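You operate a simulated robot arm through the tools that you are given. There is no shell and no other tool. Be economical: measure what you need, move in short steps, check, and stop when the job is done.

The job below is to be done with a simulated robot arm. You get a single attempt, and the scene is never put back.

Task
Put the white jar in the tray of the cream case and latch it again.
Fine: lid shut, both levers upright.

It is judged by the outcome, as a careful person would: the job done as asked, and still so three seconds after it is handed in. It fails if anything else is knocked over, pushed out of place, dropped, spilled or broken. A push-on lid holds only when it is set on centred and level and pressed home; a screw cap is set on level and turned clockwise until tight.

Robot
A 6-joint arm with a two-finger parallel gripper, fixed in place. Base frame: the origin is at the foot of the arm, x ahead of it, y to its left, z up; the work surface is at about z = 740. Readings come in mm, degrees, newtons and seconds.
With the tool pointing down near the work surface it reaches from about 140 to 740 mm from the base axis. Its first joint turns from -166.0 to 166.0 degrees. Payload 3.91 kg.
Tool frame: the origin (TCP) lies between the finger pads and is the grasp point; the fingertips stand 30 mm ahead of it; z points along the fingers, y is the line along which they close. Largest opening 110 mm; finger width 20, thickness 10; the body of the gripper, 48 by 112 mm, starts 55 mm behind the TCP.
Orientation is that of the tool frame in the base frame, as a unit quaternion [x, y, z, w]. With the fingers straight down and closing along the base's y, the tool's x points along the base's -x, its y along +y and its z along -z.

Tools
- The arm moves only by the tool step_arm. Its argument "plan" is a list of rows, each a list of 7 numbers: the shift along the tool's x, y, z in units of 50 mm (1.0 is 50 mm), then the turn, a rotation vector about the tool's x, y, z in units of 4 degrees (1.0 is 4 degrees), then the finger opening in cm, from 0 to 11. In form: [[tx, ty, tz, rx, ry, rz, jaw], ...]. A call has 1 to 8 rows; each row shifts and turns the commanded pose from where the row before left it, along the tool's axes as they then stand. A call with a number of a shift or a turn outside -1 to 1 is refused whole. Each row takes 0.2 s and may step no farther than 50 mm and 8.6 degrees from the row before; otherwise, or with a gripper value out of range, the whole call is refused. Where a pose cannot be reached the arm comes as near as it can. A force on the tool above 50 N (or 10 N above the force at the start of the call, whichever is more), or a blocked arm, ends the call early, and 0.2 s more pass. Each finger travels about 45 mm/s and halts on what it meets, pressing with about 22 N; the grip force reading is that of the motor and also rises with nothing between the fingers. The clock runs only during rows and for 0.2 s after the last one: add rows that do not move to give the fingers time. It gives the time, the measured TCP pose, the force on the tool (base axes), the opening and the grip force at its end, in the units of the frame above (readings bear some noise), with the torque about the TCP (base axes, N m) and any sound that the robot's microphone picked up, and new pictures: "show" is both (left out), scene, wrist or none.
- Cameras (640 x 400 px; columns grow to the right, rows downward): "scene" is fixed at [219.7, -501, 1606.8]; the picture's right is [0.95, -0.32, 0.00], its down [-0.22, -0.65, -0.73] and it looks along [0.23, 0.69, -0.69] (base axes); focal length 372 px, centre (320, 200). "wrist" rides on the gripper at [71, 22, -107] in the tool frame; the picture's right is [-0.29, 0.96, 0.00], its down [-0.76, -0.23, -0.61] and it looks along [-0.58, -0.18, 0.79] (tool axes); focal length 243 px, centre (320, 200). There is no depth. A picture from a camera that has moved, and an enlarged one, comes with that camera's place and axes in the base frame and with its lens.
- slide_trunk(by): slides the trunk up (or, below 0, down) by that many mm; the arm rides with it, the base frame stays. It gives what a move gives, with no picture.
- enlarge(camera, box): a new picture of the part [left, top, right, bottom] of that camera's present view, enlarged. The clock stands still meanwhile.
- sign_off(): hands the job in; it is judged then, once.

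Go step by step. Nothing tells you positions but the pictures and the camera data: compare them with the known pose of the tool, close in by small moves and look again before you grip or let go. The budget is 120 turns and 200 pictures, counting those below and the enlarged ones. Unless the task says otherwise, let go and move clear before handing in, and close with one line.

The tools are called after ">>>" as a command line: name --pt "numbers of a row" for each row, then --argument value for the rest, lists and objects as JSON in quotes. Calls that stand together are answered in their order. step_arm: Moves the arm, as the interface text tells. Its arguments: {"type":"object","properties":{"plan":{"type":"array"},"show":{"type":"string","enum":["both","scene","wrist","none"]}},"required":["plan"]} The other tools are called the same way: slide_trunk (by) slides the trunk up or down; enlarge (camera, box) takes an enlarged picture of a part of a camera's view; sign_off () hands the job in.

At the start:

```text
time: 0.0
position: [394.1, 45.6, 1221.2]
tool_rot: [0.0, 1.0, 0.0, 0.0]
contact_force: [0.3, 0.2, -0.1]
wrist_torque: [0.03, 0.01, -0.01]
opening: 109.9
grasp_force: 0.0
trunk travel left (down, up): [-525.0, 65.0]
```

scene: 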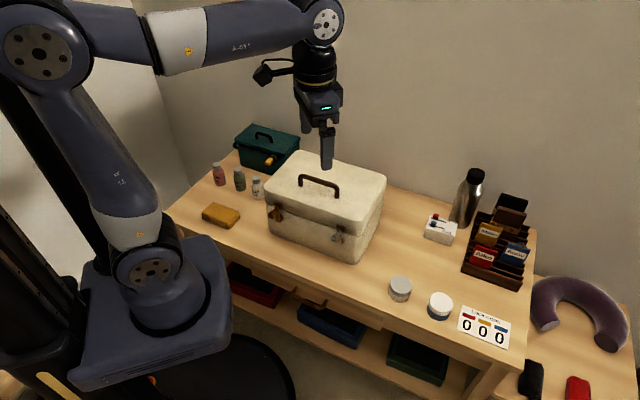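
wrist: 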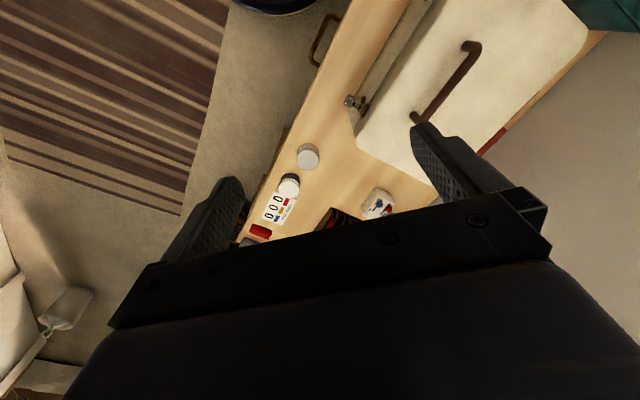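

I see a cream case on the table with two front latches, and two candidate jars to its right. I will look closer before moving anything.

>>> enlarge --camera "scene" --box '[250, 140, 400, 270]'

>>> enlarge --camera "scene" --box '[370, 160, 540, 360]'

>>> enlarge --camera "scene" --box '[190, 120, 310, 240]'

```text
3.08 times, centred on (325, 205) of scene
camera zoom: at [219.7, -501.0, 1606.8], right [0.95, -0.32, 0.0], down [-0.22, -0.65, -0.73], along [0.23, 0.69, -0.69], focal length 1146 px, centre (305, 185)
```

zoom: 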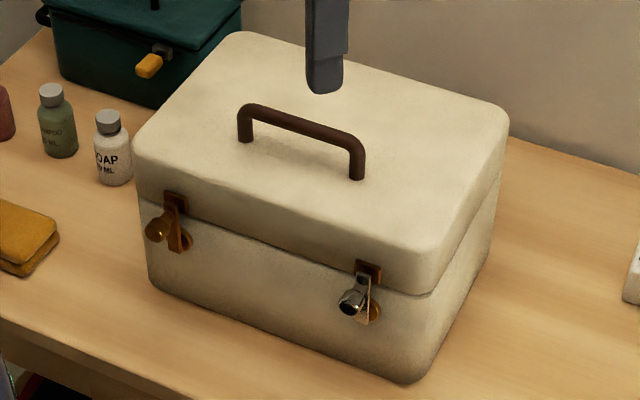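

```text
2.00 times, centred on (455, 260) of scene
camera zoom: at [219.7, -501.0, 1606.8], right [0.95, -0.32, 0.0], down [-0.22, -0.65, -0.73], along [0.23, 0.69, -0.69], focal length 745 px, centre (50, 80)
```

zoom: 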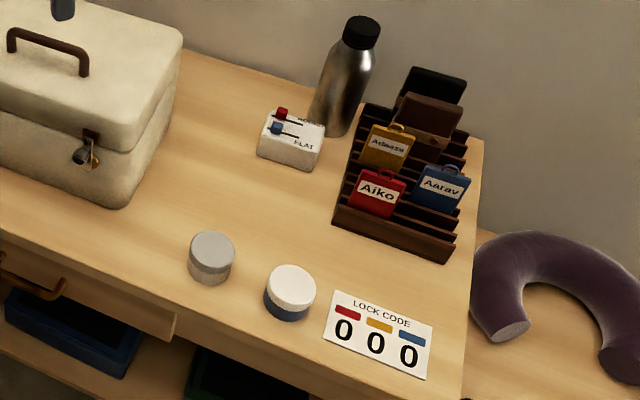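

```text
3.33 times, centred on (250, 180) of scene
camera zoom: at [219.7, -501.0, 1606.8], right [0.95, -0.32, 0.0], down [-0.22, -0.65, -0.73], along [0.23, 0.69, -0.69], focal length 1242 px, centre (553, 267)
```

zoom: 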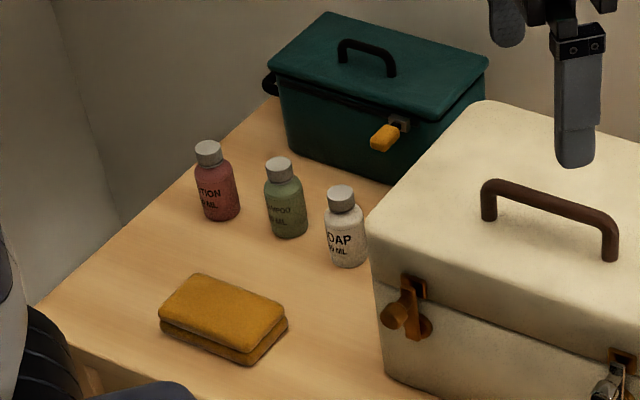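

Two jars need telling apart, and the latches need a closer look, so I zoom further.

>>> enlarge --camera "scene" --box '[380, 265, 460, 325]'

>>> enlarge --camera "scene" --box '[262, 196, 312, 228]'

>>> enlarge --camera "scene" --box '[320, 220, 370, 252]'

```text
6.67 times, centred on (420, 295) of scene
camera zoom: at [219.7, -501.0, 1606.8], right [0.95, -0.32, 0.0], down [-0.22, -0.65, -0.73], along [0.23, 0.69, -0.69], focal length 2483 px, centre (-347, -433)
```

zoom: 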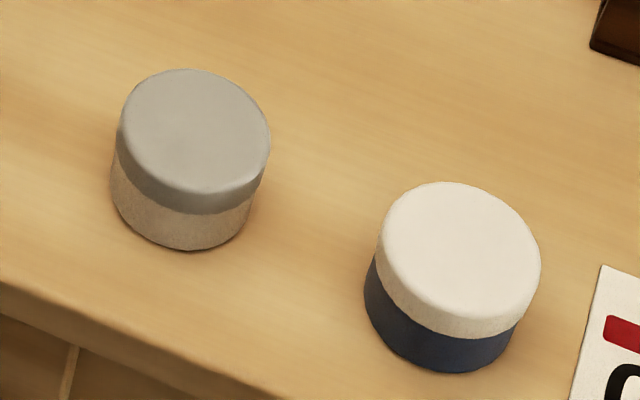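

```text
12.50 times, centred on (287, 212) of scene
camera zoom: at [219.7, -501.0, 1606.8], right [0.95, -0.32, 0.0], down [-0.22, -0.65, -0.73], along [0.23, 0.69, -0.69], focal length 4656 px, centre (732, 50)
```

zoom: 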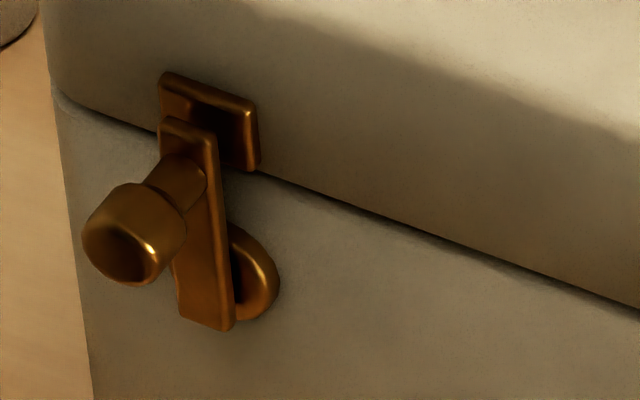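

```text
12.50 times, centred on (345, 236) of scene
camera zoom: at [219.7, -501.0, 1606.8], right [0.95, -0.32, 0.0], down [-0.22, -0.65, -0.73], along [0.23, 0.69, -0.69], focal length 4656 px, centre (8, -250)
```

zoom: 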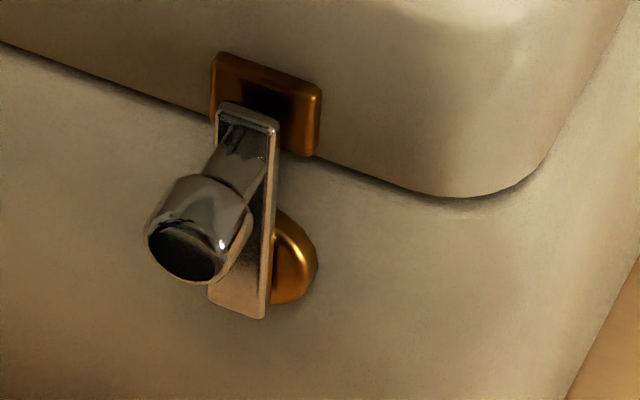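

The case is turned about 45°, with its front facing the arm. I take the front plane as x+y≈598, the seam at z≈856 and the lid hinged at the back. I turn the tool 45° and lower it in front of the case for a wrist view.

>>> step_arm --pt "0 0 0.55 0 0 -1 11" --pt "0 0 0.55 0 0 -1 11" --pt "0 0 0.55 0 0 -1 11" --pt "0 0 0.55 0 0 -1 11" --pt "0 0 0.55 0 0 -1 11" --pt "0 0 0.55 0 0 -1 11" --pt "0 0 0.55 0 0 -1 11" --pt "0 0 0.55 0 0 -1 11" --show "none"

>>> step_arm --pt "0 0 0 0 0 -1 11" --pt "0 0 0 0 0 -1 11" --pt "0 0 0 0 0 -1 11" --pt "0 0 0 0 0 -0.25 11" --pt "0.2 0.8 0 0 0 0 2" --pt "0.2 0.8 0 0 0 0 2" --pt "0.1 0.8 0 0 0 0 2" --pt "0 0 0 0 0 0 2"

```text
time: 1.8
position: [394.2, 44.1, 1000.9]
tool_rot: [-0.277, 0.961, 0.0, 0.0]
contact_force: [0.3, 0.8, -0.2]
wrist_torque: [-0.02, -0.01, 0.01]
opening: 110.3
grasp_force: 0.0
trunk travel left (down, up): [-525.0, 65.0]
```

```text
time: 3.6
position: [292.2, 114.2, 1001.2]
tool_rot: [-0.382, 0.924, 0.0, 0.0]
contact_force: [0.5, 0.4, -0.6]
wrist_torque: [0.01, -0.03, 0.0]
opening: 21.1
grasp_force: 0.0
trunk travel left (down, up): [-525.0, 65.0]
camera wrist: at [226.1, 77.8, 1108.3], right [-0.47, 0.88, 0.0], down [0.7, 0.37, 0.61], along [0.54, 0.29, -0.79], focal length 243 px, centre (320, 200)
```

scene: 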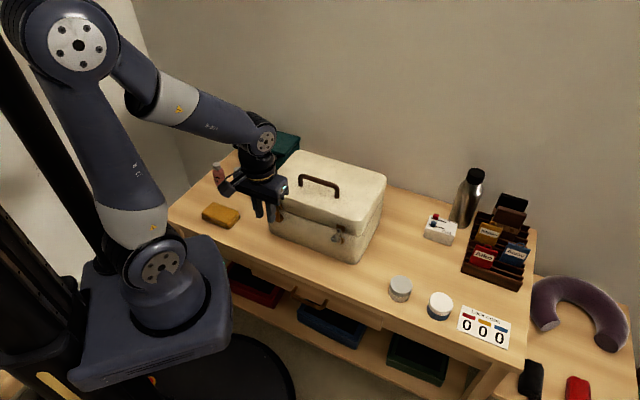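
wrist: 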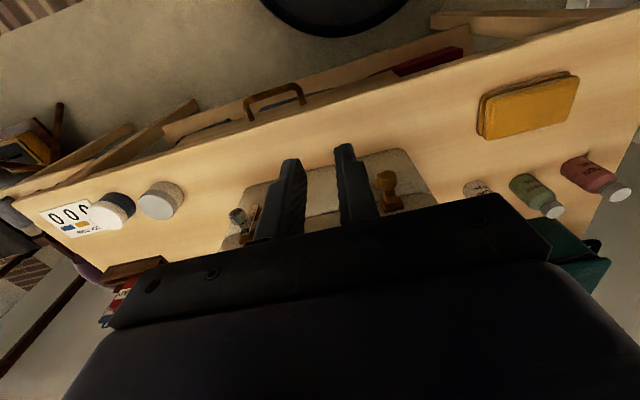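

The wrist view is upside down, and the levers show on either side of the fingers. I enlarge it to fix the knob positions and check the jars.

>>> enlarge --camera "wrist" --box '[200, 140, 440, 260]'

>>> enlarge --camera "wrist" --box '[80, 160, 200, 240]'

```text
2.67 times, centred on (320, 200) of wrist
camera zoom: at [226.1, 77.8, 1108.3], right [-0.47, 0.88, 0.0], down [0.7, 0.37, 0.61], along [0.54, 0.29, -0.79], focal length 647 px, centre (320, 200)
```

zoom: 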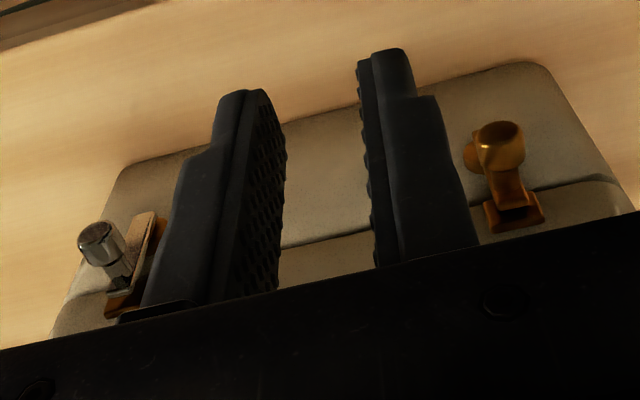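

```text
5.00 times, centred on (140, 200) of wrist
camera zoom: at [226.1, 77.8, 1108.3], right [-0.47, 0.88, 0.0], down [0.7, 0.37, 0.61], along [0.54, 0.29, -0.79], focal length 1213 px, centre (1220, 200)
```

zoom: 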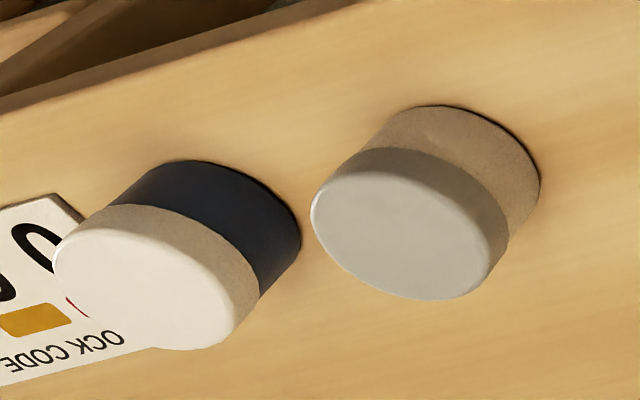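

The jar on the left has a white body under a grey lid and the other is navy with a white lid, so I take the one near (590,-52) as the white jar. I triangulate the knobs at about (319,216,870) for brass and (451,78,877) for chrome. I move above the brass knob first.

>>> step_arm --pt "0 0.53 0 0 0 0 5" --pt "0 0.53 0 0 0 0 5" --pt "-0.6 0 0 0 0 0 5" --pt "-0.7 0 0.2 0 0 0 5" --pt "-0.66 0 0.4 0 0 0 5" --pt "0 0 0.6 0 0 0 5" --pt "0 0 0 0 0 0 5"

```text
time: 5.2
position: [323.6, 219.5, 941.4]
tool_rot: [-0.383, 0.924, 0.0, 0.001]
contact_force: [-0.1, 0.3, -0.1]
wrist_torque: [0.0, 0.03, 0.01]
opening: 50.2
grasp_force: 0.0
trunk travel left (down, up): [-525.0, 65.0]
camera wrist: at [257.1, 185.7, 1048.3], right [-0.47, 0.88, 0.0], down [0.7, 0.37, 0.61], along [0.54, 0.29, -0.79], focal length 243 px, centre (320, 200)
```

scene: 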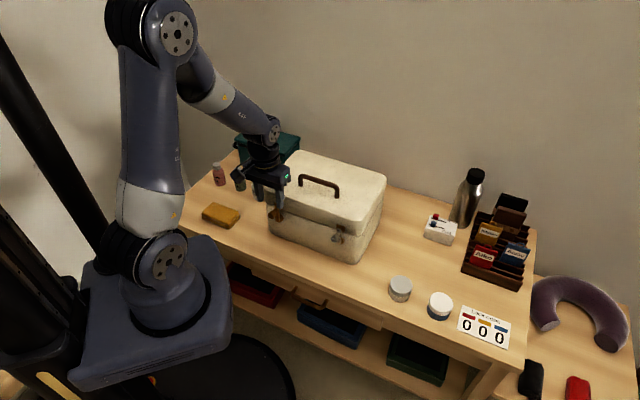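
wrist: 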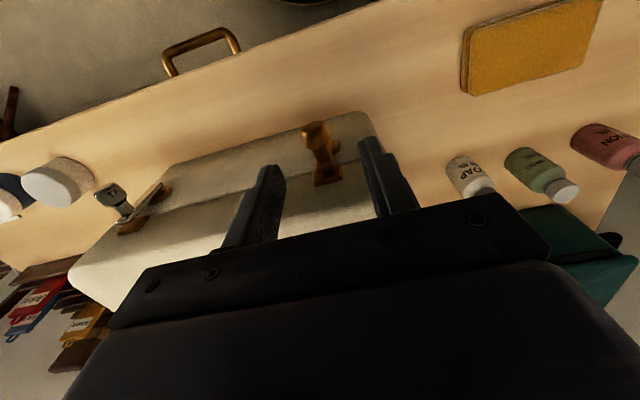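

The brass knob sits between the open fingers. I go down and close on it.

>>> step_arm --pt "0 -0.02 0.5 0 0 0 5" --pt "0 0 0.56 0 0 0 5" --pt "0 0 0 0 0 0 5" --pt "0 0 0 0 0 0 1" --pt "0 0 0 0 0 0 1" --pt "0 0 0 0 0 0 1" --pt "0 0 0 0 0 0 1"

>>> enlarge --camera "wrist" --box '[220, 100, 420, 240]'

```text
time: 6.8
position: [324.6, 219.0, 887.8]
tool_rot: [-0.382, 0.924, 0.0, 0.001]
contact_force: [-0.4, -0.4, 0.4]
wrist_torque: [-0.01, -0.03, 0.03]
opening: 19.2
grasp_force: 22.3
trunk travel left (down, up): [-525.0, 65.0]
camera wrist: at [258.9, 184.0, 995.7], right [-0.47, 0.88, 0.0], down [0.7, 0.37, 0.61], along [0.54, 0.29, -0.79], focal length 243 px, centre (320, 200)
```

scene: 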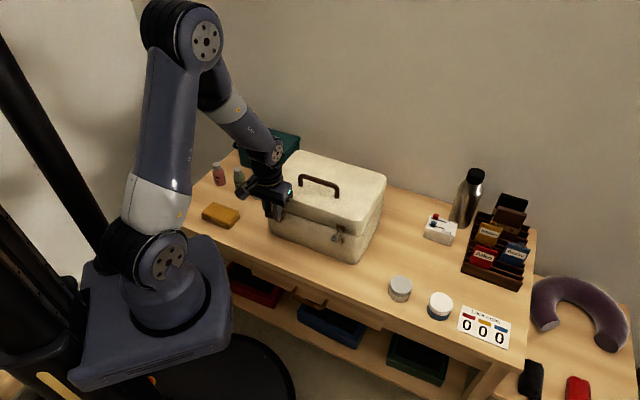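
wrist: 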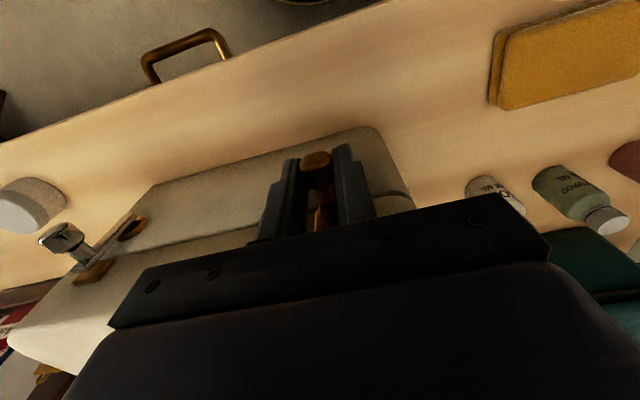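

```text
2.86 times, centred on (320, 170) of wrist
camera zoom: at [258.9, 184.0, 995.7], right [-0.47, 0.88, 0.0], down [0.7, 0.37, 0.61], along [0.54, 0.29, -0.79], focal length 693 px, centre (320, 286)
```

zoom: 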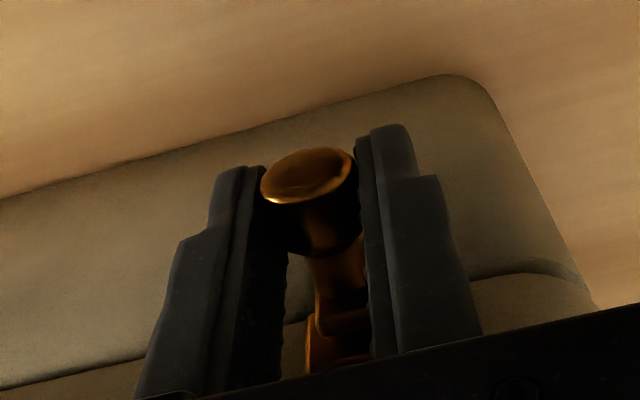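

I have the knob gripped at 19 mm. I test swinging it outwards (left) by small arc steps while watching the force.

>>> step_arm --pt "0 0.1 0.01 0 0 0 1" --pt "0 0.1 0.02 0 0 0 1" --show "wrist"

```text
time: 7.4
position: [317.1, 225.5, 888.2]
tool_rot: [-0.383, 0.924, -0.001, -0.001]
contact_force: [3.7, -6.3, 6.8]
wrist_torque: [-0.27, -0.38, -0.01]
opening: 19.1
grasp_force: 22.1
trunk travel left (down, up): [-525.0, 65.0]
camera wrist: at [251.9, 190.7, 994.7], right [-0.47, 0.88, 0.0], down [0.7, 0.37, 0.61], along [0.54, 0.29, -0.79], focal length 243 px, centre (320, 200)
```

wrist: 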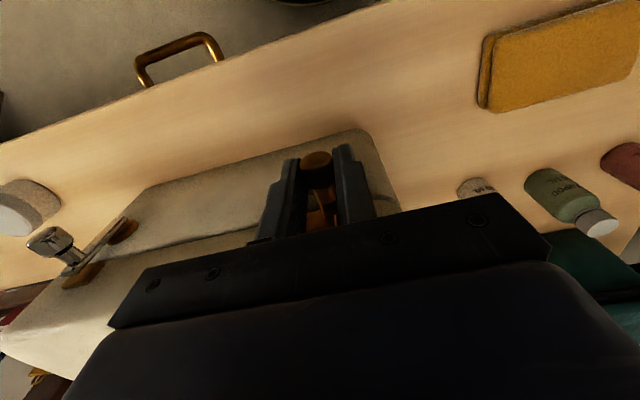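

The lever moves left with about 7 N of resistance. I continue along the arc.

>>> step_arm --pt "0 0.12 0.03 0 0 0 1" --pt "0 0.12 0.06 0 0 0 1" --pt "0 0.1 0.08 0 0 0 1" --show "wrist"

```text
time: 8.2
position: [305.7, 237.9, 877.5]
tool_rot: [-0.383, 0.924, 0.0, 0.001]
contact_force: [3.2, -5.3, 4.7]
wrist_torque: [-0.31, -0.14, 0.02]
opening: 19.3
grasp_force: 22.2
trunk travel left (down, up): [-525.0, 65.0]
camera wrist: at [239.8, 203.3, 985.0], right [-0.47, 0.88, 0.0], down [0.7, 0.38, 0.61], along [0.54, 0.29, -0.79], focal length 243 px, centre (320, 200)
```

wrist: 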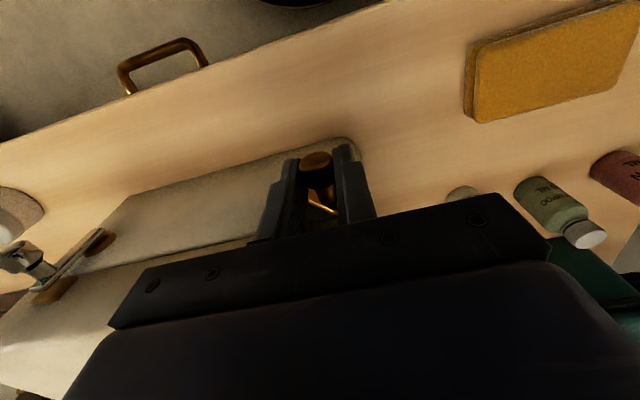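

The arc fits a radius of about 40 mm, and the lever is now near 42°. I continue to about 95°.

>>> step_arm --pt "0 0.1 0.12 0 0 0 1" --pt "0 0.08 0.14 0 0 0 1" --pt "0 0.05 0.16 0 0 0 1" --pt "0 0.02 0.16 0 0 0 1" --pt "0 0 0 0 0 0 1"

```text
time: 9.0
position: [299.7, 245.1, 864.4]
tool_rot: [-0.383, 0.924, 0.002, 0.005]
contact_force: [-2.0, -15.1, 37.1]
wrist_torque: [0.2, -0.64, 0.16]
opening: 19.3
grasp_force: 22.2
trunk travel left (down, up): [-525.0, 65.0]
stopped in row 3: the force on the tool passed its limit at 64 N (the readings are from after the stop); the commanded pose is now the measured one
camera wrist: at [232.5, 209.1, 971.0], right [-0.47, 0.88, 0.0], down [0.7, 0.37, 0.62], along [0.54, 0.29, -0.79], focal length 243 px, centre (320, 200)
```

scene: 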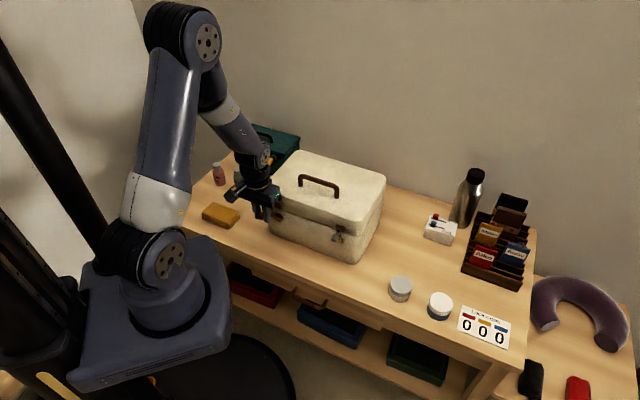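
wrist: 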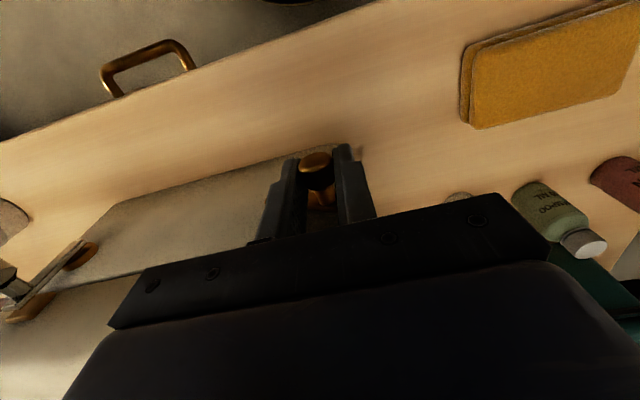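

The lever stopped hard at about 66°, which is either an end stop or the gripper body touching something. I release, rise and look.

>>> step_arm --pt "0 0 -0.04 0 0 0 1" --pt "0 0 0 0 0 0 4" --pt "0 0 0 0 0 0 4" --pt "0 0 -0.5 0 0 0 4" --pt "0 0 -0.7 0 0 0 4" --pt "0.5 0 -0.5 0 0 0 4" --pt "0.5 0 0 0 0 0 4"

>>> enlarge --camera "wrist" --box '[250, 110, 420, 230]'

>>> enlarge --camera "scene" --box '[250, 180, 380, 260]'

```text
time: 10.6
position: [262.6, 211.1, 947.9]
tool_rot: [-0.382, 0.924, 0.001, 0.003]
contact_force: [-0.1, -0.7, -0.6]
wrist_torque: [0.02, 0.0, -0.01]
opening: 40.1
grasp_force: 0.0
trunk travel left (down, up): [-525.0, 65.0]
camera wrist: at [196.3, 175.9, 1054.4], right [-0.47, 0.88, 0.0], down [0.7, 0.37, 0.61], along [0.54, 0.29, -0.79], focal length 243 px, centre (320, 200)
```

scene: 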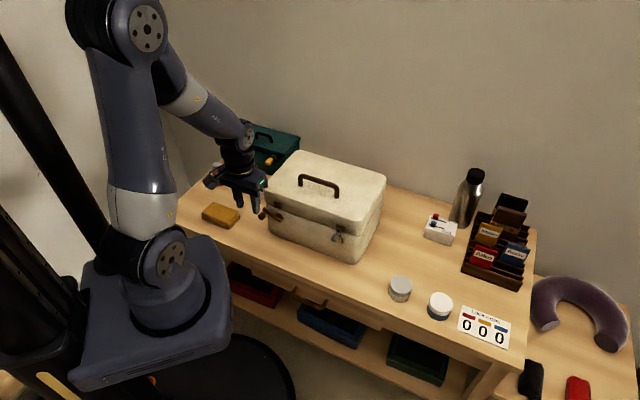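
wrist: 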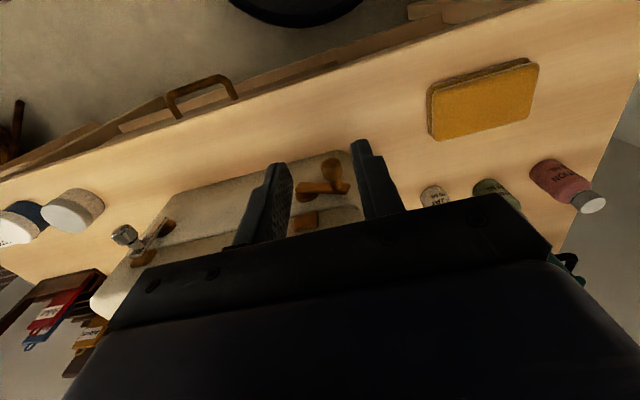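

```text
3.33 times, centred on (335, 170) of wrist
camera zoom: at [196.3, 175.9, 1054.4], right [-0.47, 0.88, 0.0], down [0.7, 0.37, 0.61], along [0.54, 0.29, -0.79], focal length 809 px, centre (270, 300)
```

zoom: 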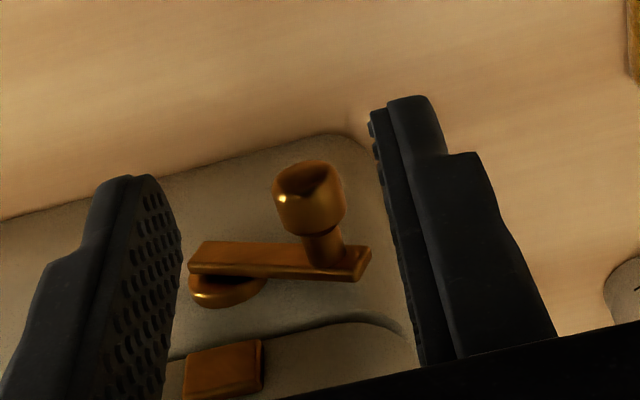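

```text
4.92 times, centred on (315, 220) of scene
camera zoom: at [219.7, -501.0, 1606.8], right [0.95, -0.32, 0.0], down [-0.22, -0.65, -0.73], along [0.23, 0.69, -0.69], focal length 1834 px, centre (345, 102)
```

zoom: 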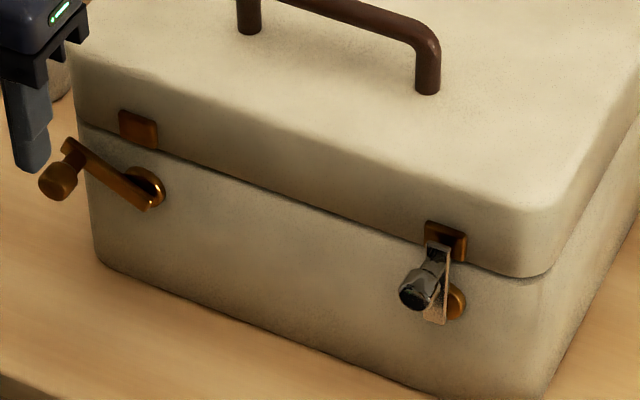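

The brass lever stays open at about 70°, clear of its keeper. Next I move above the chrome knob.

>>> step_arm --pt "0 -0.92 0 0 0 0 5" --pt "0 -0.92 0 0 0 0 5" --pt "0 -0.92 0 0 0 0 5" --pt "0 -0.9 0 0 0 0 5" --pt "0 -0.9 0 0 0 0 5" --pt "-0.5 0 0 0 0 0 5" --pt "-0.48 0 0 0 0 0 5" --pt "0 0 0 0 0 0 5"

>>> enlarge --camera "wrist" --box '[220, 80, 420, 220]'

```text
time: 12.4
position: [457.7, 84.4, 950.2]
tool_rot: [-0.382, 0.924, 0.001, 0.004]
contact_force: [0.0, -0.3, 0.3]
wrist_torque: [0.02, -0.03, -0.04]
opening: 50.1
grasp_force: 0.1
trunk travel left (down, up): [-525.0, 65.0]
camera wrist: at [391.8, 49.2, 1056.5], right [-0.47, 0.88, 0.0], down [0.7, 0.37, 0.61], along [0.54, 0.29, -0.79], focal length 243 px, centre (320, 200)
```

scene: 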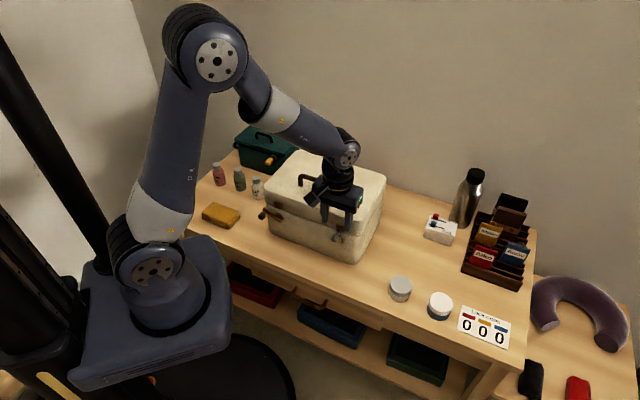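
wrist: 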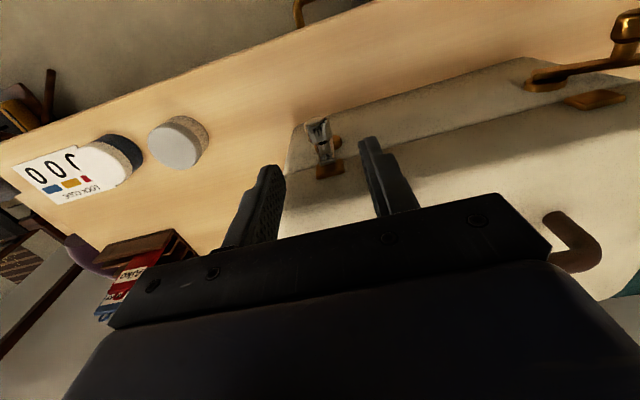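

```text
2.86 times, centred on (320, 150) of wrist
camera zoom: at [391.8, 49.2, 1056.5], right [-0.47, 0.88, 0.0], down [0.7, 0.37, 0.61], along [0.54, 0.29, -0.79], focal length 693 px, centre (320, 343)
```

zoom: 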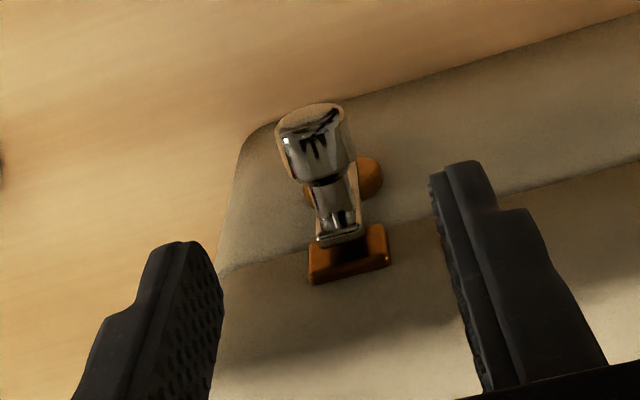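

The chrome knob is centred between the fingers. I go down and close.

>>> step_arm --pt "-0.05 0 0.6 0 0 0 5" --pt "0 0 0.62 0 0 0 5" --pt "0 0 0 0 0 0 5" --pt "0 0 0 0 0 0 1" --pt "0 0 0 0 0 0 1" --pt "0 0 0 0 0 0 1" --pt "0 0 0 0 0 0 1" --show "wrist"

>>> step_arm --pt "0 -0.1 0.01 0 0 0 1" --pt "0 -0.08 0.01 0 0 0 1" --show "wrist"

```text
time: 14.0
position: [461.5, 85.7, 888.0]
tool_rot: [-0.382, 0.924, 0.001, 0.004]
contact_force: [0.8, 0.1, 0.0]
wrist_torque: [0.02, -0.01, -0.02]
opening: 19.0
grasp_force: 22.1
trunk travel left (down, up): [-525.0, 65.0]
camera wrist: at [394.4, 50.4, 995.0], right [-0.47, 0.88, 0.0], down [0.7, 0.37, 0.61], along [0.54, 0.29, -0.79], focal length 243 px, centre (320, 200)
```

wrist: 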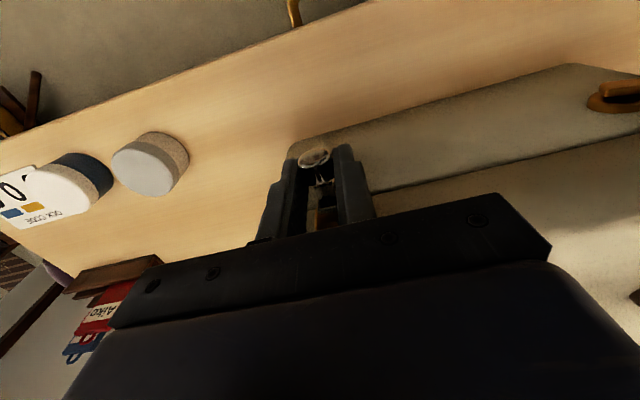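

```text
time: 14.6
position: [465.9, 79.7, 888.1]
tool_rot: [-0.382, 0.924, 0.001, 0.003]
contact_force: [-6.7, 5.9, 7.1]
wrist_torque: [0.37, 0.35, -0.03]
opening: 19.1
grasp_force: 22.1
trunk travel left (down, up): [-525.0, 65.0]
camera wrist: at [400.3, 44.5, 994.2], right [-0.47, 0.88, 0.0], down [0.7, 0.37, 0.61], along [0.54, 0.29, -0.79], focal length 243 px, centre (320, 200)
```

wrist: 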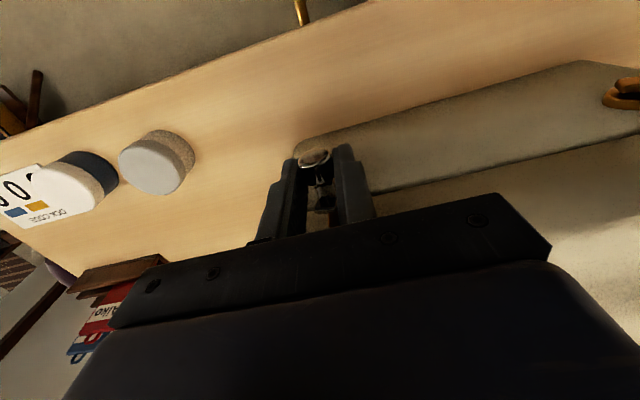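

It moves right with the same resistance as the brass one, so I follow the 40 mm arc to about 62°.

>>> step_arm --pt "0 -0.12 0.03 0 0 0 1" --pt "0 -0.12 0.06 0 0 0 1" --pt "0 -0.1 0.08 0 0 0 1" --pt "0 -0.1 0.11 0 0 0 1" --pt "0 -0.07 0.12 0 0 0 1" --pt "0 0 0 0 0 0 1" --show "wrist"

```text
time: 16.0
position: [485.6, 61.7, 867.5]
tool_rot: [-0.382, 0.924, 0.002, 0.004]
contact_force: [-3.5, -0.1, 2.7]
wrist_torque: [0.11, 0.09, -0.01]
opening: 19.4
grasp_force: 22.2
trunk travel left (down, up): [-525.0, 65.0]
camera wrist: at [419.0, 26.3, 973.5], right [-0.47, 0.88, 0.0], down [0.7, 0.37, 0.61], along [0.54, 0.29, -0.79], focal length 243 px, centre (320, 200)
```

wrist: 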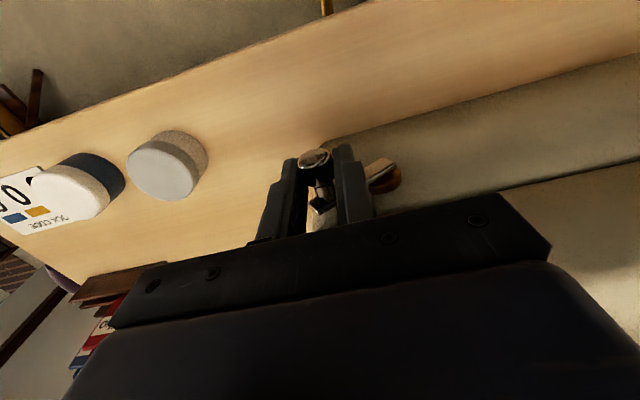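

The chrome lever is at about 60°. I nudge it a little further, release and rise for a look.

>>> step_arm --pt "0 -0.03 0.06 0 0 0 1" --pt "0 0 -0.02 0 0 0 4" --pt "0 0 0 0 0 0 4" --pt "0 0 -0.5 0 0 0 4" --pt "0 0 -0.9 0 0 0 4" --pt "0.3 0.2 -0.9 0 0 0 4" --pt "0.5 0.5 0 0 0 0 4" --pt "0 0 0 0 0 0 8"

>>> enlarge --camera "scene" --box '[250, 130, 410, 270]'

```text
time: 17.8
position: [431.8, 56.2, 978.9]
tool_rot: [-0.382, 0.924, 0.001, 0.003]
contact_force: [-0.3, 0.2, 0.5]
wrist_torque: [-0.02, -0.01, -0.01]
opening: 74.9
grasp_force: 0.0
trunk travel left (down, up): [-525.0, 65.0]
camera wrist: at [365.4, 21.2, 1086.0], right [-0.47, 0.88, 0.0], down [0.7, 0.37, 0.61], along [0.54, 0.29, -0.79], focal length 243 px, centre (320, 200)
```

scene: 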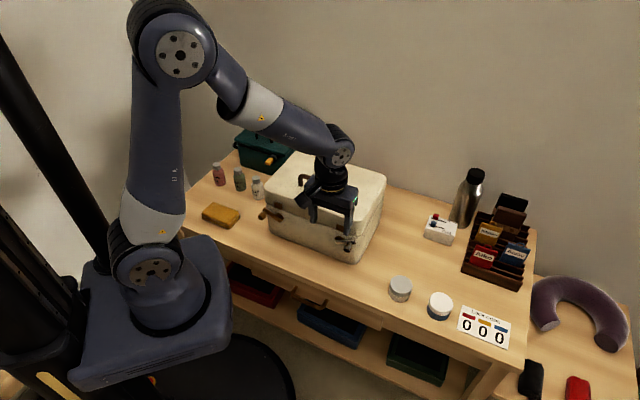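
wrist: 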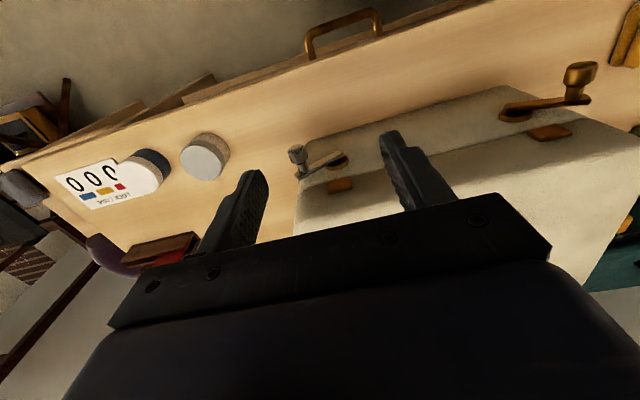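

```text
2.86 times, centred on (330, 200) of scene
camera zoom: at [219.7, -501.0, 1606.8], right [0.95, -0.32, 0.0], down [-0.22, -0.65, -0.73], along [0.23, 0.69, -0.69], focal length 1064 px, centre (291, 200)
```

zoom: 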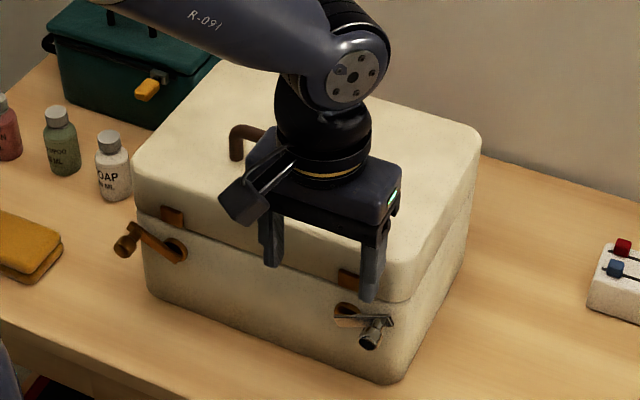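

Both levers are clear of their keepers. I need a better fix on the handle and lid, so I go up above the case and look down.

>>> step_arm --pt "0 0 -1 0 0 0 8" --pt "0 0.4 -1 0 0 0 8" --pt "-0.6 0.45 -0.9 0 0 0 8" --pt "-0.9 0.45 -0.4 0 0 0 8" --pt "-0.9 0.45 0 0 0 0 8" --pt "-0.9 0 0 0 0 0 8" --pt "0 0 0 0 0 0 8"

```text
refused: row 2 steps farther than a row can; nothing moved
```

>>> step_arm --pt "0 0 -1 0 0 0 8" --pt "0 0.4 -0.9 0 0 0 8" --pt "-0.6 0.45 -0.6 0 0 0 8" --pt "-0.6 0.45 -0.6 0 0 0 8" --pt "-0.8 0.45 -0.2 0 0 0 8" --pt "-0.7 0 0 0 0 0 8" --pt "-0.6 0 0 0 0 0 8" --pt "0 0 0 0 0 0 8"

```text
time: 19.6
position: [487.7, 235.1, 1144.2]
tool_rot: [-0.382, 0.924, 0.001, 0.003]
contact_force: [0.0, 0.3, 0.1]
wrist_torque: [-0.04, 0.01, -0.02]
opening: 80.2
grasp_force: 0.1
trunk travel left (down, up): [-525.0, 65.0]
camera wrist: at [420.9, 199.2, 1251.0], right [-0.47, 0.88, 0.0], down [0.7, 0.37, 0.61], along [0.54, 0.29, -0.79], focal length 243 px, centre (320, 200)
```

scene: 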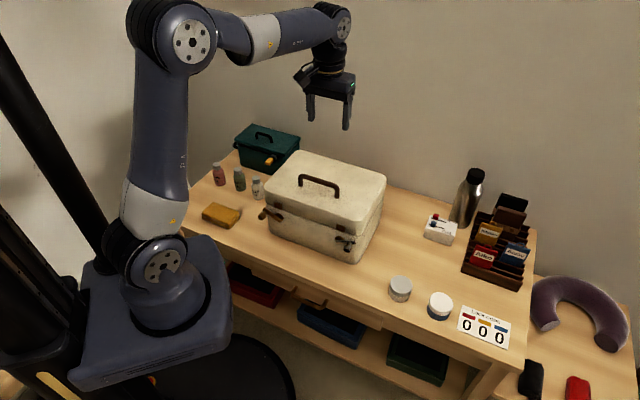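
wrist: 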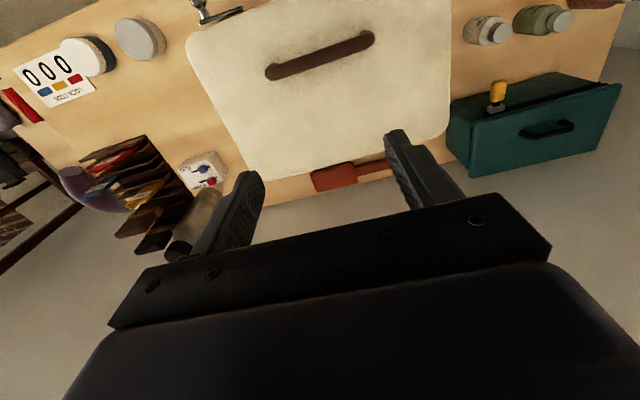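

The handle bar now triangulates to about (450,214,970), lengthwise along the case front. Something red shows behind the case, so I enlarge that and the handle.

>>> enlarge --camera "wrist" --box '[240, 110, 480, 230]'

>>> enlarge --camera "scene" --box '[250, 130, 410, 230]'

```text
2.67 times, centred on (360, 170) of wrist
camera zoom: at [420.9, 199.2, 1251.0], right [-0.47, 0.88, 0.0], down [0.7, 0.37, 0.61], along [0.54, 0.29, -0.79], focal length 647 px, centre (213, 280)
```

zoom: 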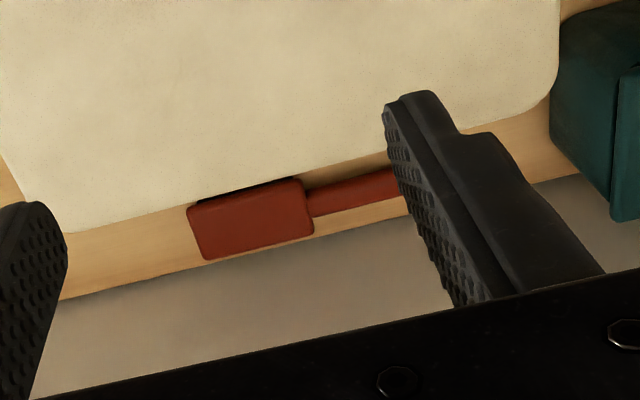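

```text
4.00 times, centred on (330, 180) of scene
camera zoom: at [219.7, -501.0, 1606.8], right [0.95, -0.32, 0.0], down [-0.22, -0.65, -0.73], along [0.23, 0.69, -0.69], focal length 1490 px, centre (280, 280)
```

zoom: 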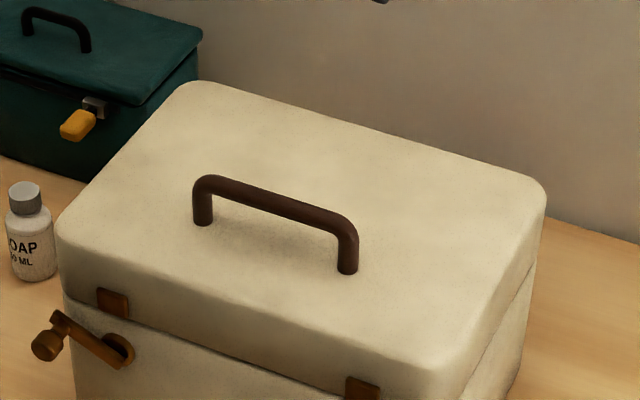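

The red thing is a brush lying low behind the case, below the lid's swing. I turn the tool 90° so the fingers close across the handle bar.

>>> step_arm --pt "0 0 0 0 0 1 8" --pt "0 0 0 0 0 1 8" --pt "0 0 0 0 0 1 8" --pt "0 0 0 0 0 1 8" --pt "0 0 0 0 0 1 8" --pt "0 0 0 0 0 1 8" --pt "0 0 0 0 0 1 8" --pt "0 0 0 0 0 1 8" --show "none"

>>> step_arm --pt "0 0 0 0 0 1 8" --pt "0 0 0 0 0 1 8" --pt "0 0 0 0 0 1 8" --pt "0 0 0 0 0 1 8" --pt "0 0 0 0 0 1 8" --pt "0 0 0 0 0 1 8" --pt "0 0 0 0 0 1 8" --pt "0 0 0 0 0 1 8" --show "none"

>>> step_arm --pt "0 0 0 0 0 1 8" --pt "0 0 0 0 0 1 8" --pt "0 0 0 0 0 1 8" --pt "0 0 0 0 0 1 8" --pt "0 0 0 0 0 1 8" --pt "0 0 0 0 0 1 8" --pt "0.24 -0.83 0.4 0 0 0.5 6" --pt "0 0 0.9 0 0 0 6"

```text
time: 21.4
position: [488.2, 234.7, 1146.5]
tool_rot: [-0.112, 0.994, 0.002, 0.003]
contact_force: [0.4, 0.8, -0.5]
wrist_torque: [0.03, 0.01, 0.0]
opening: 80.2
grasp_force: 0.1
trunk travel left (down, up): [-525.0, 65.0]
```

```text
time: 23.2
position: [487.9, 234.5, 1145.7]
tool_rot: [0.166, 0.986, 0.003, 0.002]
contact_force: [-0.2, 0.4, -0.2]
wrist_torque: [0.03, 0.02, 0.0]
opening: 80.0
grasp_force: 0.1
trunk travel left (down, up): [-525.0, 65.0]
```

```text
time: 25.0
position: [450.3, 210.5, 1080.6]
tool_rot: [0.383, 0.924, 0.004, 0.001]
contact_force: [-1.0, 0.4, -0.1]
wrist_torque: [0.05, 0.0, -0.02]
opening: 60.3
grasp_force: 0.1
trunk travel left (down, up): [-525.0, 65.0]
camera wrist: at [414.6, 275.7, 1188.1], right [0.88, 0.47, 0.01], down [0.37, -0.7, 0.61], along [0.29, -0.53, -0.8], focal length 243 px, centre (320, 200)
```

scene: 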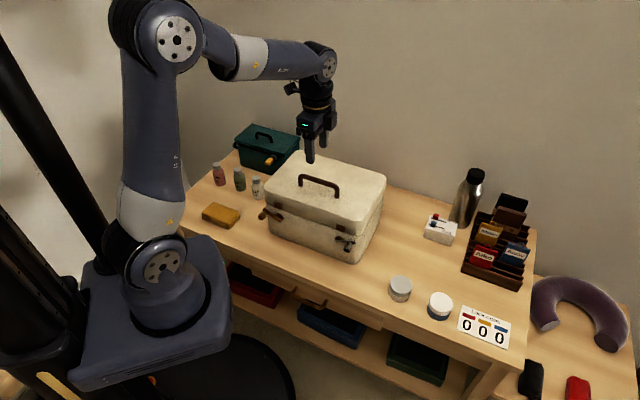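
wrist: 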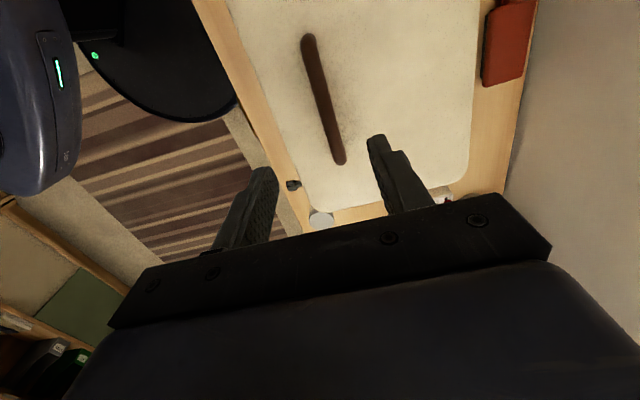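

The bar comes out at w≈473 and z≈965, so I shift 6 mm back, go down and grip it.

>>> step_arm --pt "0 0.12 0.6 0 0 0 6" --pt "0 0 0.8 0 0 0 6" --pt "0 0 0.6 0 0 0 6" --pt "0 0 0 0 0 0 0.5" --pt "0 0 0 0 0 0 0.5" --pt "0 0 0 0 0 0 0.5" --pt "0 0 0 0 0 0 0.5" --pt "0 0 0 0 0 0 0.5"

>>> enlarge --camera "scene" --box '[250, 130, 410, 270]'

```text
time: 26.8
position: [454.7, 216.6, 980.0]
tool_rot: [0.383, 0.924, 0.004, 0.002]
contact_force: [-0.1, 0.4, 0.8]
wrist_torque: [-0.07, 0.03, 0.08]
opening: 13.9
grasp_force: 21.4
trunk travel left (down, up): [-525.0, 65.0]
camera wrist: at [418.9, 282.1, 1087.5], right [0.88, 0.47, 0.01], down [0.37, -0.7, 0.61], along [0.29, -0.53, -0.8], focal length 243 px, centre (320, 200)
```

scene: 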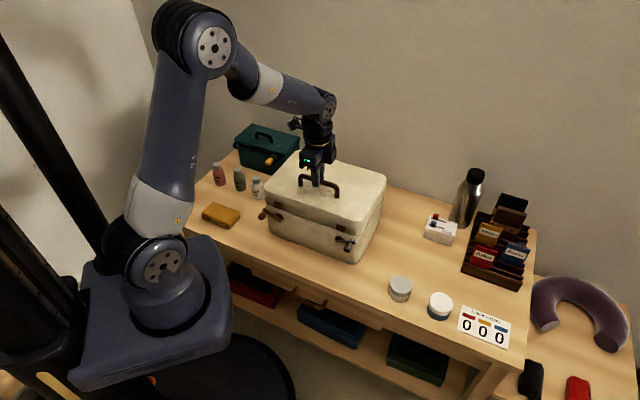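
wrist: 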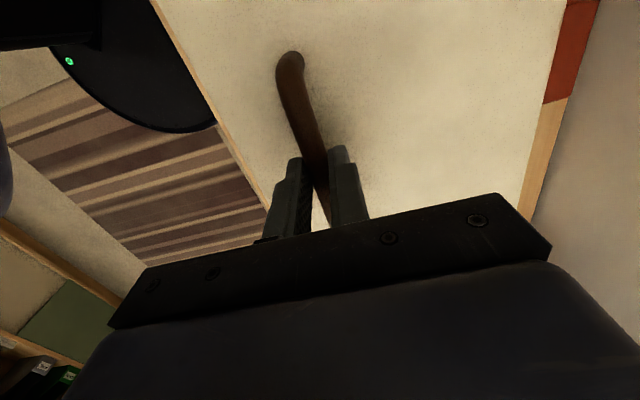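

```text
2.86 times, centred on (330, 200) of scene
camera zoom: at [219.7, -501.0, 1606.8], right [0.95, -0.32, 0.0], down [-0.22, -0.65, -0.73], along [0.23, 0.69, -0.69], focal length 1064 px, centre (291, 200)
```

zoom: 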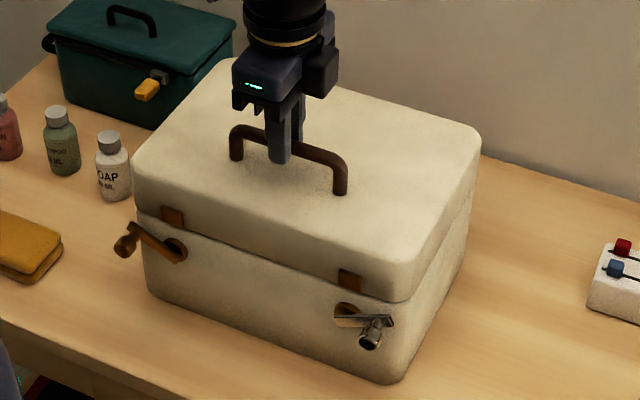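

The bar is gripped (14 mm). I make a small test lift along the expected hinge arc and watch the force.

>>> step_arm --pt "0 0.08 -0.12 0.6 0 0 0.5" --pt "0 0.08 -0.12 0.6 0 0 0.5" --pt "0 0.08 -0.12 0.6 0 0 0.5" --pt "0 0 0 0 0 0 0.5"

>>> enlarge --camera "scene" --box '[250, 130, 410, 270]'

```text
time: 27.8
position: [466.1, 225.5, 997.4]
tool_rot: [0.382, 0.922, -0.055, -0.022]
contact_force: [0.3, 7.8, -0.1]
wrist_torque: [0.31, 0.09, 0.09]
opening: 13.6
grasp_force: 21.7
trunk travel left (down, up): [-525.0, 65.0]
camera wrist: at [438.7, 301.2, 1101.6], right [0.88, 0.47, -0.11], down [0.43, -0.65, 0.63], along [0.22, -0.6, -0.77], focal length 243 px, centre (320, 200)
```

scene: 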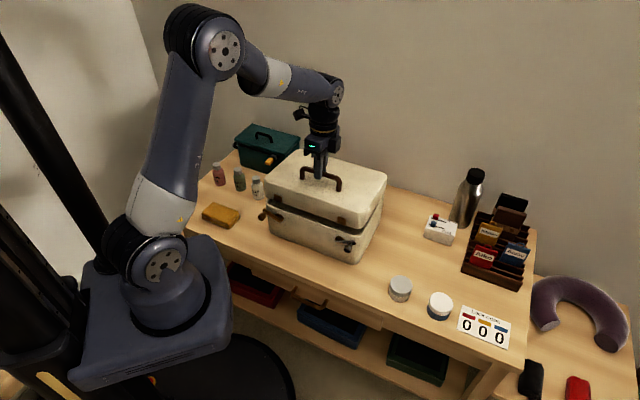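
wrist: 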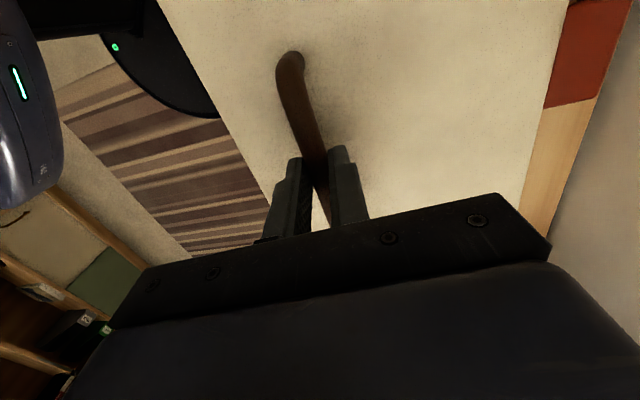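

```text
2.86 times, centred on (330, 200) of scene
camera zoom: at [219.7, -501.0, 1606.8], right [0.95, -0.32, 0.0], down [-0.22, -0.65, -0.73], along [0.23, 0.69, -0.69], focal length 1064 px, centre (291, 200)
```

zoom: 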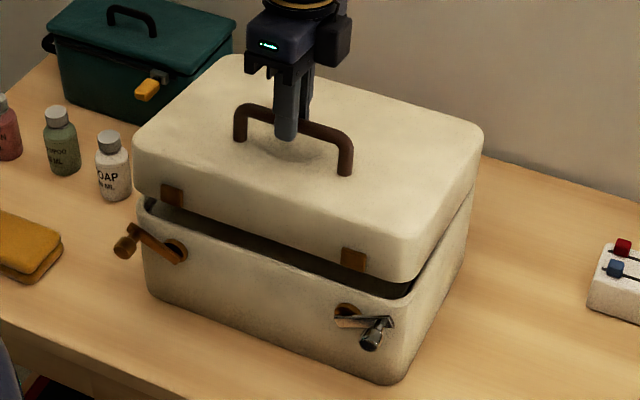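

The lid turns on a rear hinge and feels balanced. I continue along the arc to about 31°, tilting the tool with it.

>>> step_arm --pt "0 0.226 -0.158 1 0 0 0.5" --pt "0 0.214 -0.172 1 0 0 0.5" --pt "0 0.186 -0.174 1 0 0 0.5" --pt "0 0.172 -0.186 1 0 0 0.5" --pt "0 0.178 -0.176 0.75 0 0 0.5" --pt "0 0.17 -0.184 0.5 0 0 0.5" --pt "0 0 0 0 0 0 0.5"

```text
time: 29.4
position: [513.0, 274.9, 1033.7]
tool_rot: [0.373, 0.896, -0.222, -0.092]
contact_force: [-7.1, -3.4, 8.1]
wrist_torque: [-0.12, 0.27, 0.06]
opening: 14.1
grasp_force: 21.9
trunk travel left (down, up): [-525.0, 65.0]
camera wrist: at [512.1, 374.7, 1119.2], right [0.8, 0.39, -0.45], down [0.59, -0.48, 0.65], along [0.04, -0.78, -0.62], focal length 243 px, centre (320, 200)
```

scene: 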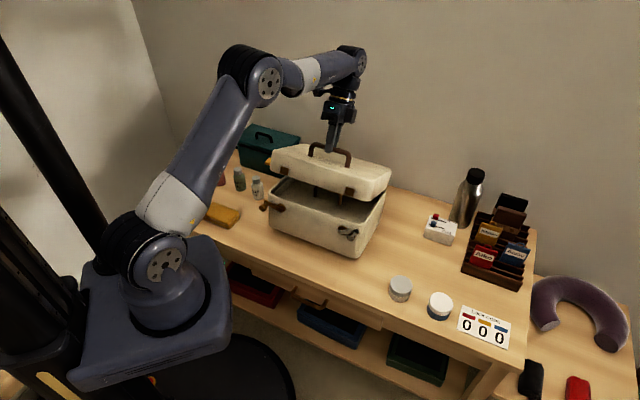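
wrist: 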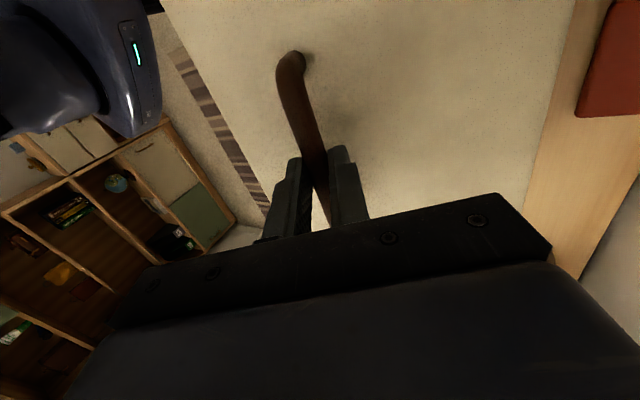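

The lid follows well. I check what hangs under it before going on.

>>> enlarge --camera "scene" --box '[250, 130, 410, 270]'

```text
2.86 times, centred on (330, 200) of scene
camera zoom: at [219.7, -501.0, 1606.8], right [0.95, -0.32, 0.0], down [-0.22, -0.65, -0.73], along [0.23, 0.69, -0.69], focal length 1064 px, centre (291, 200)
```

zoom: 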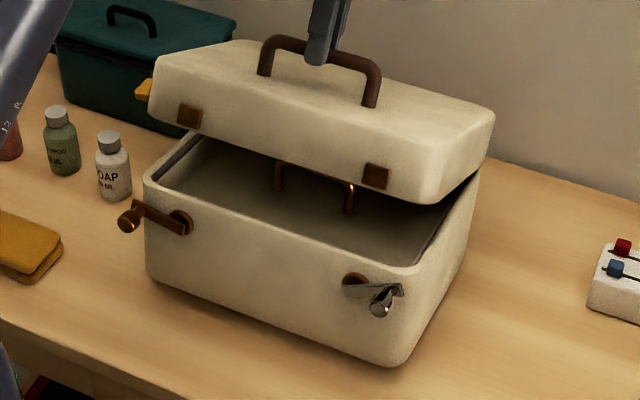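

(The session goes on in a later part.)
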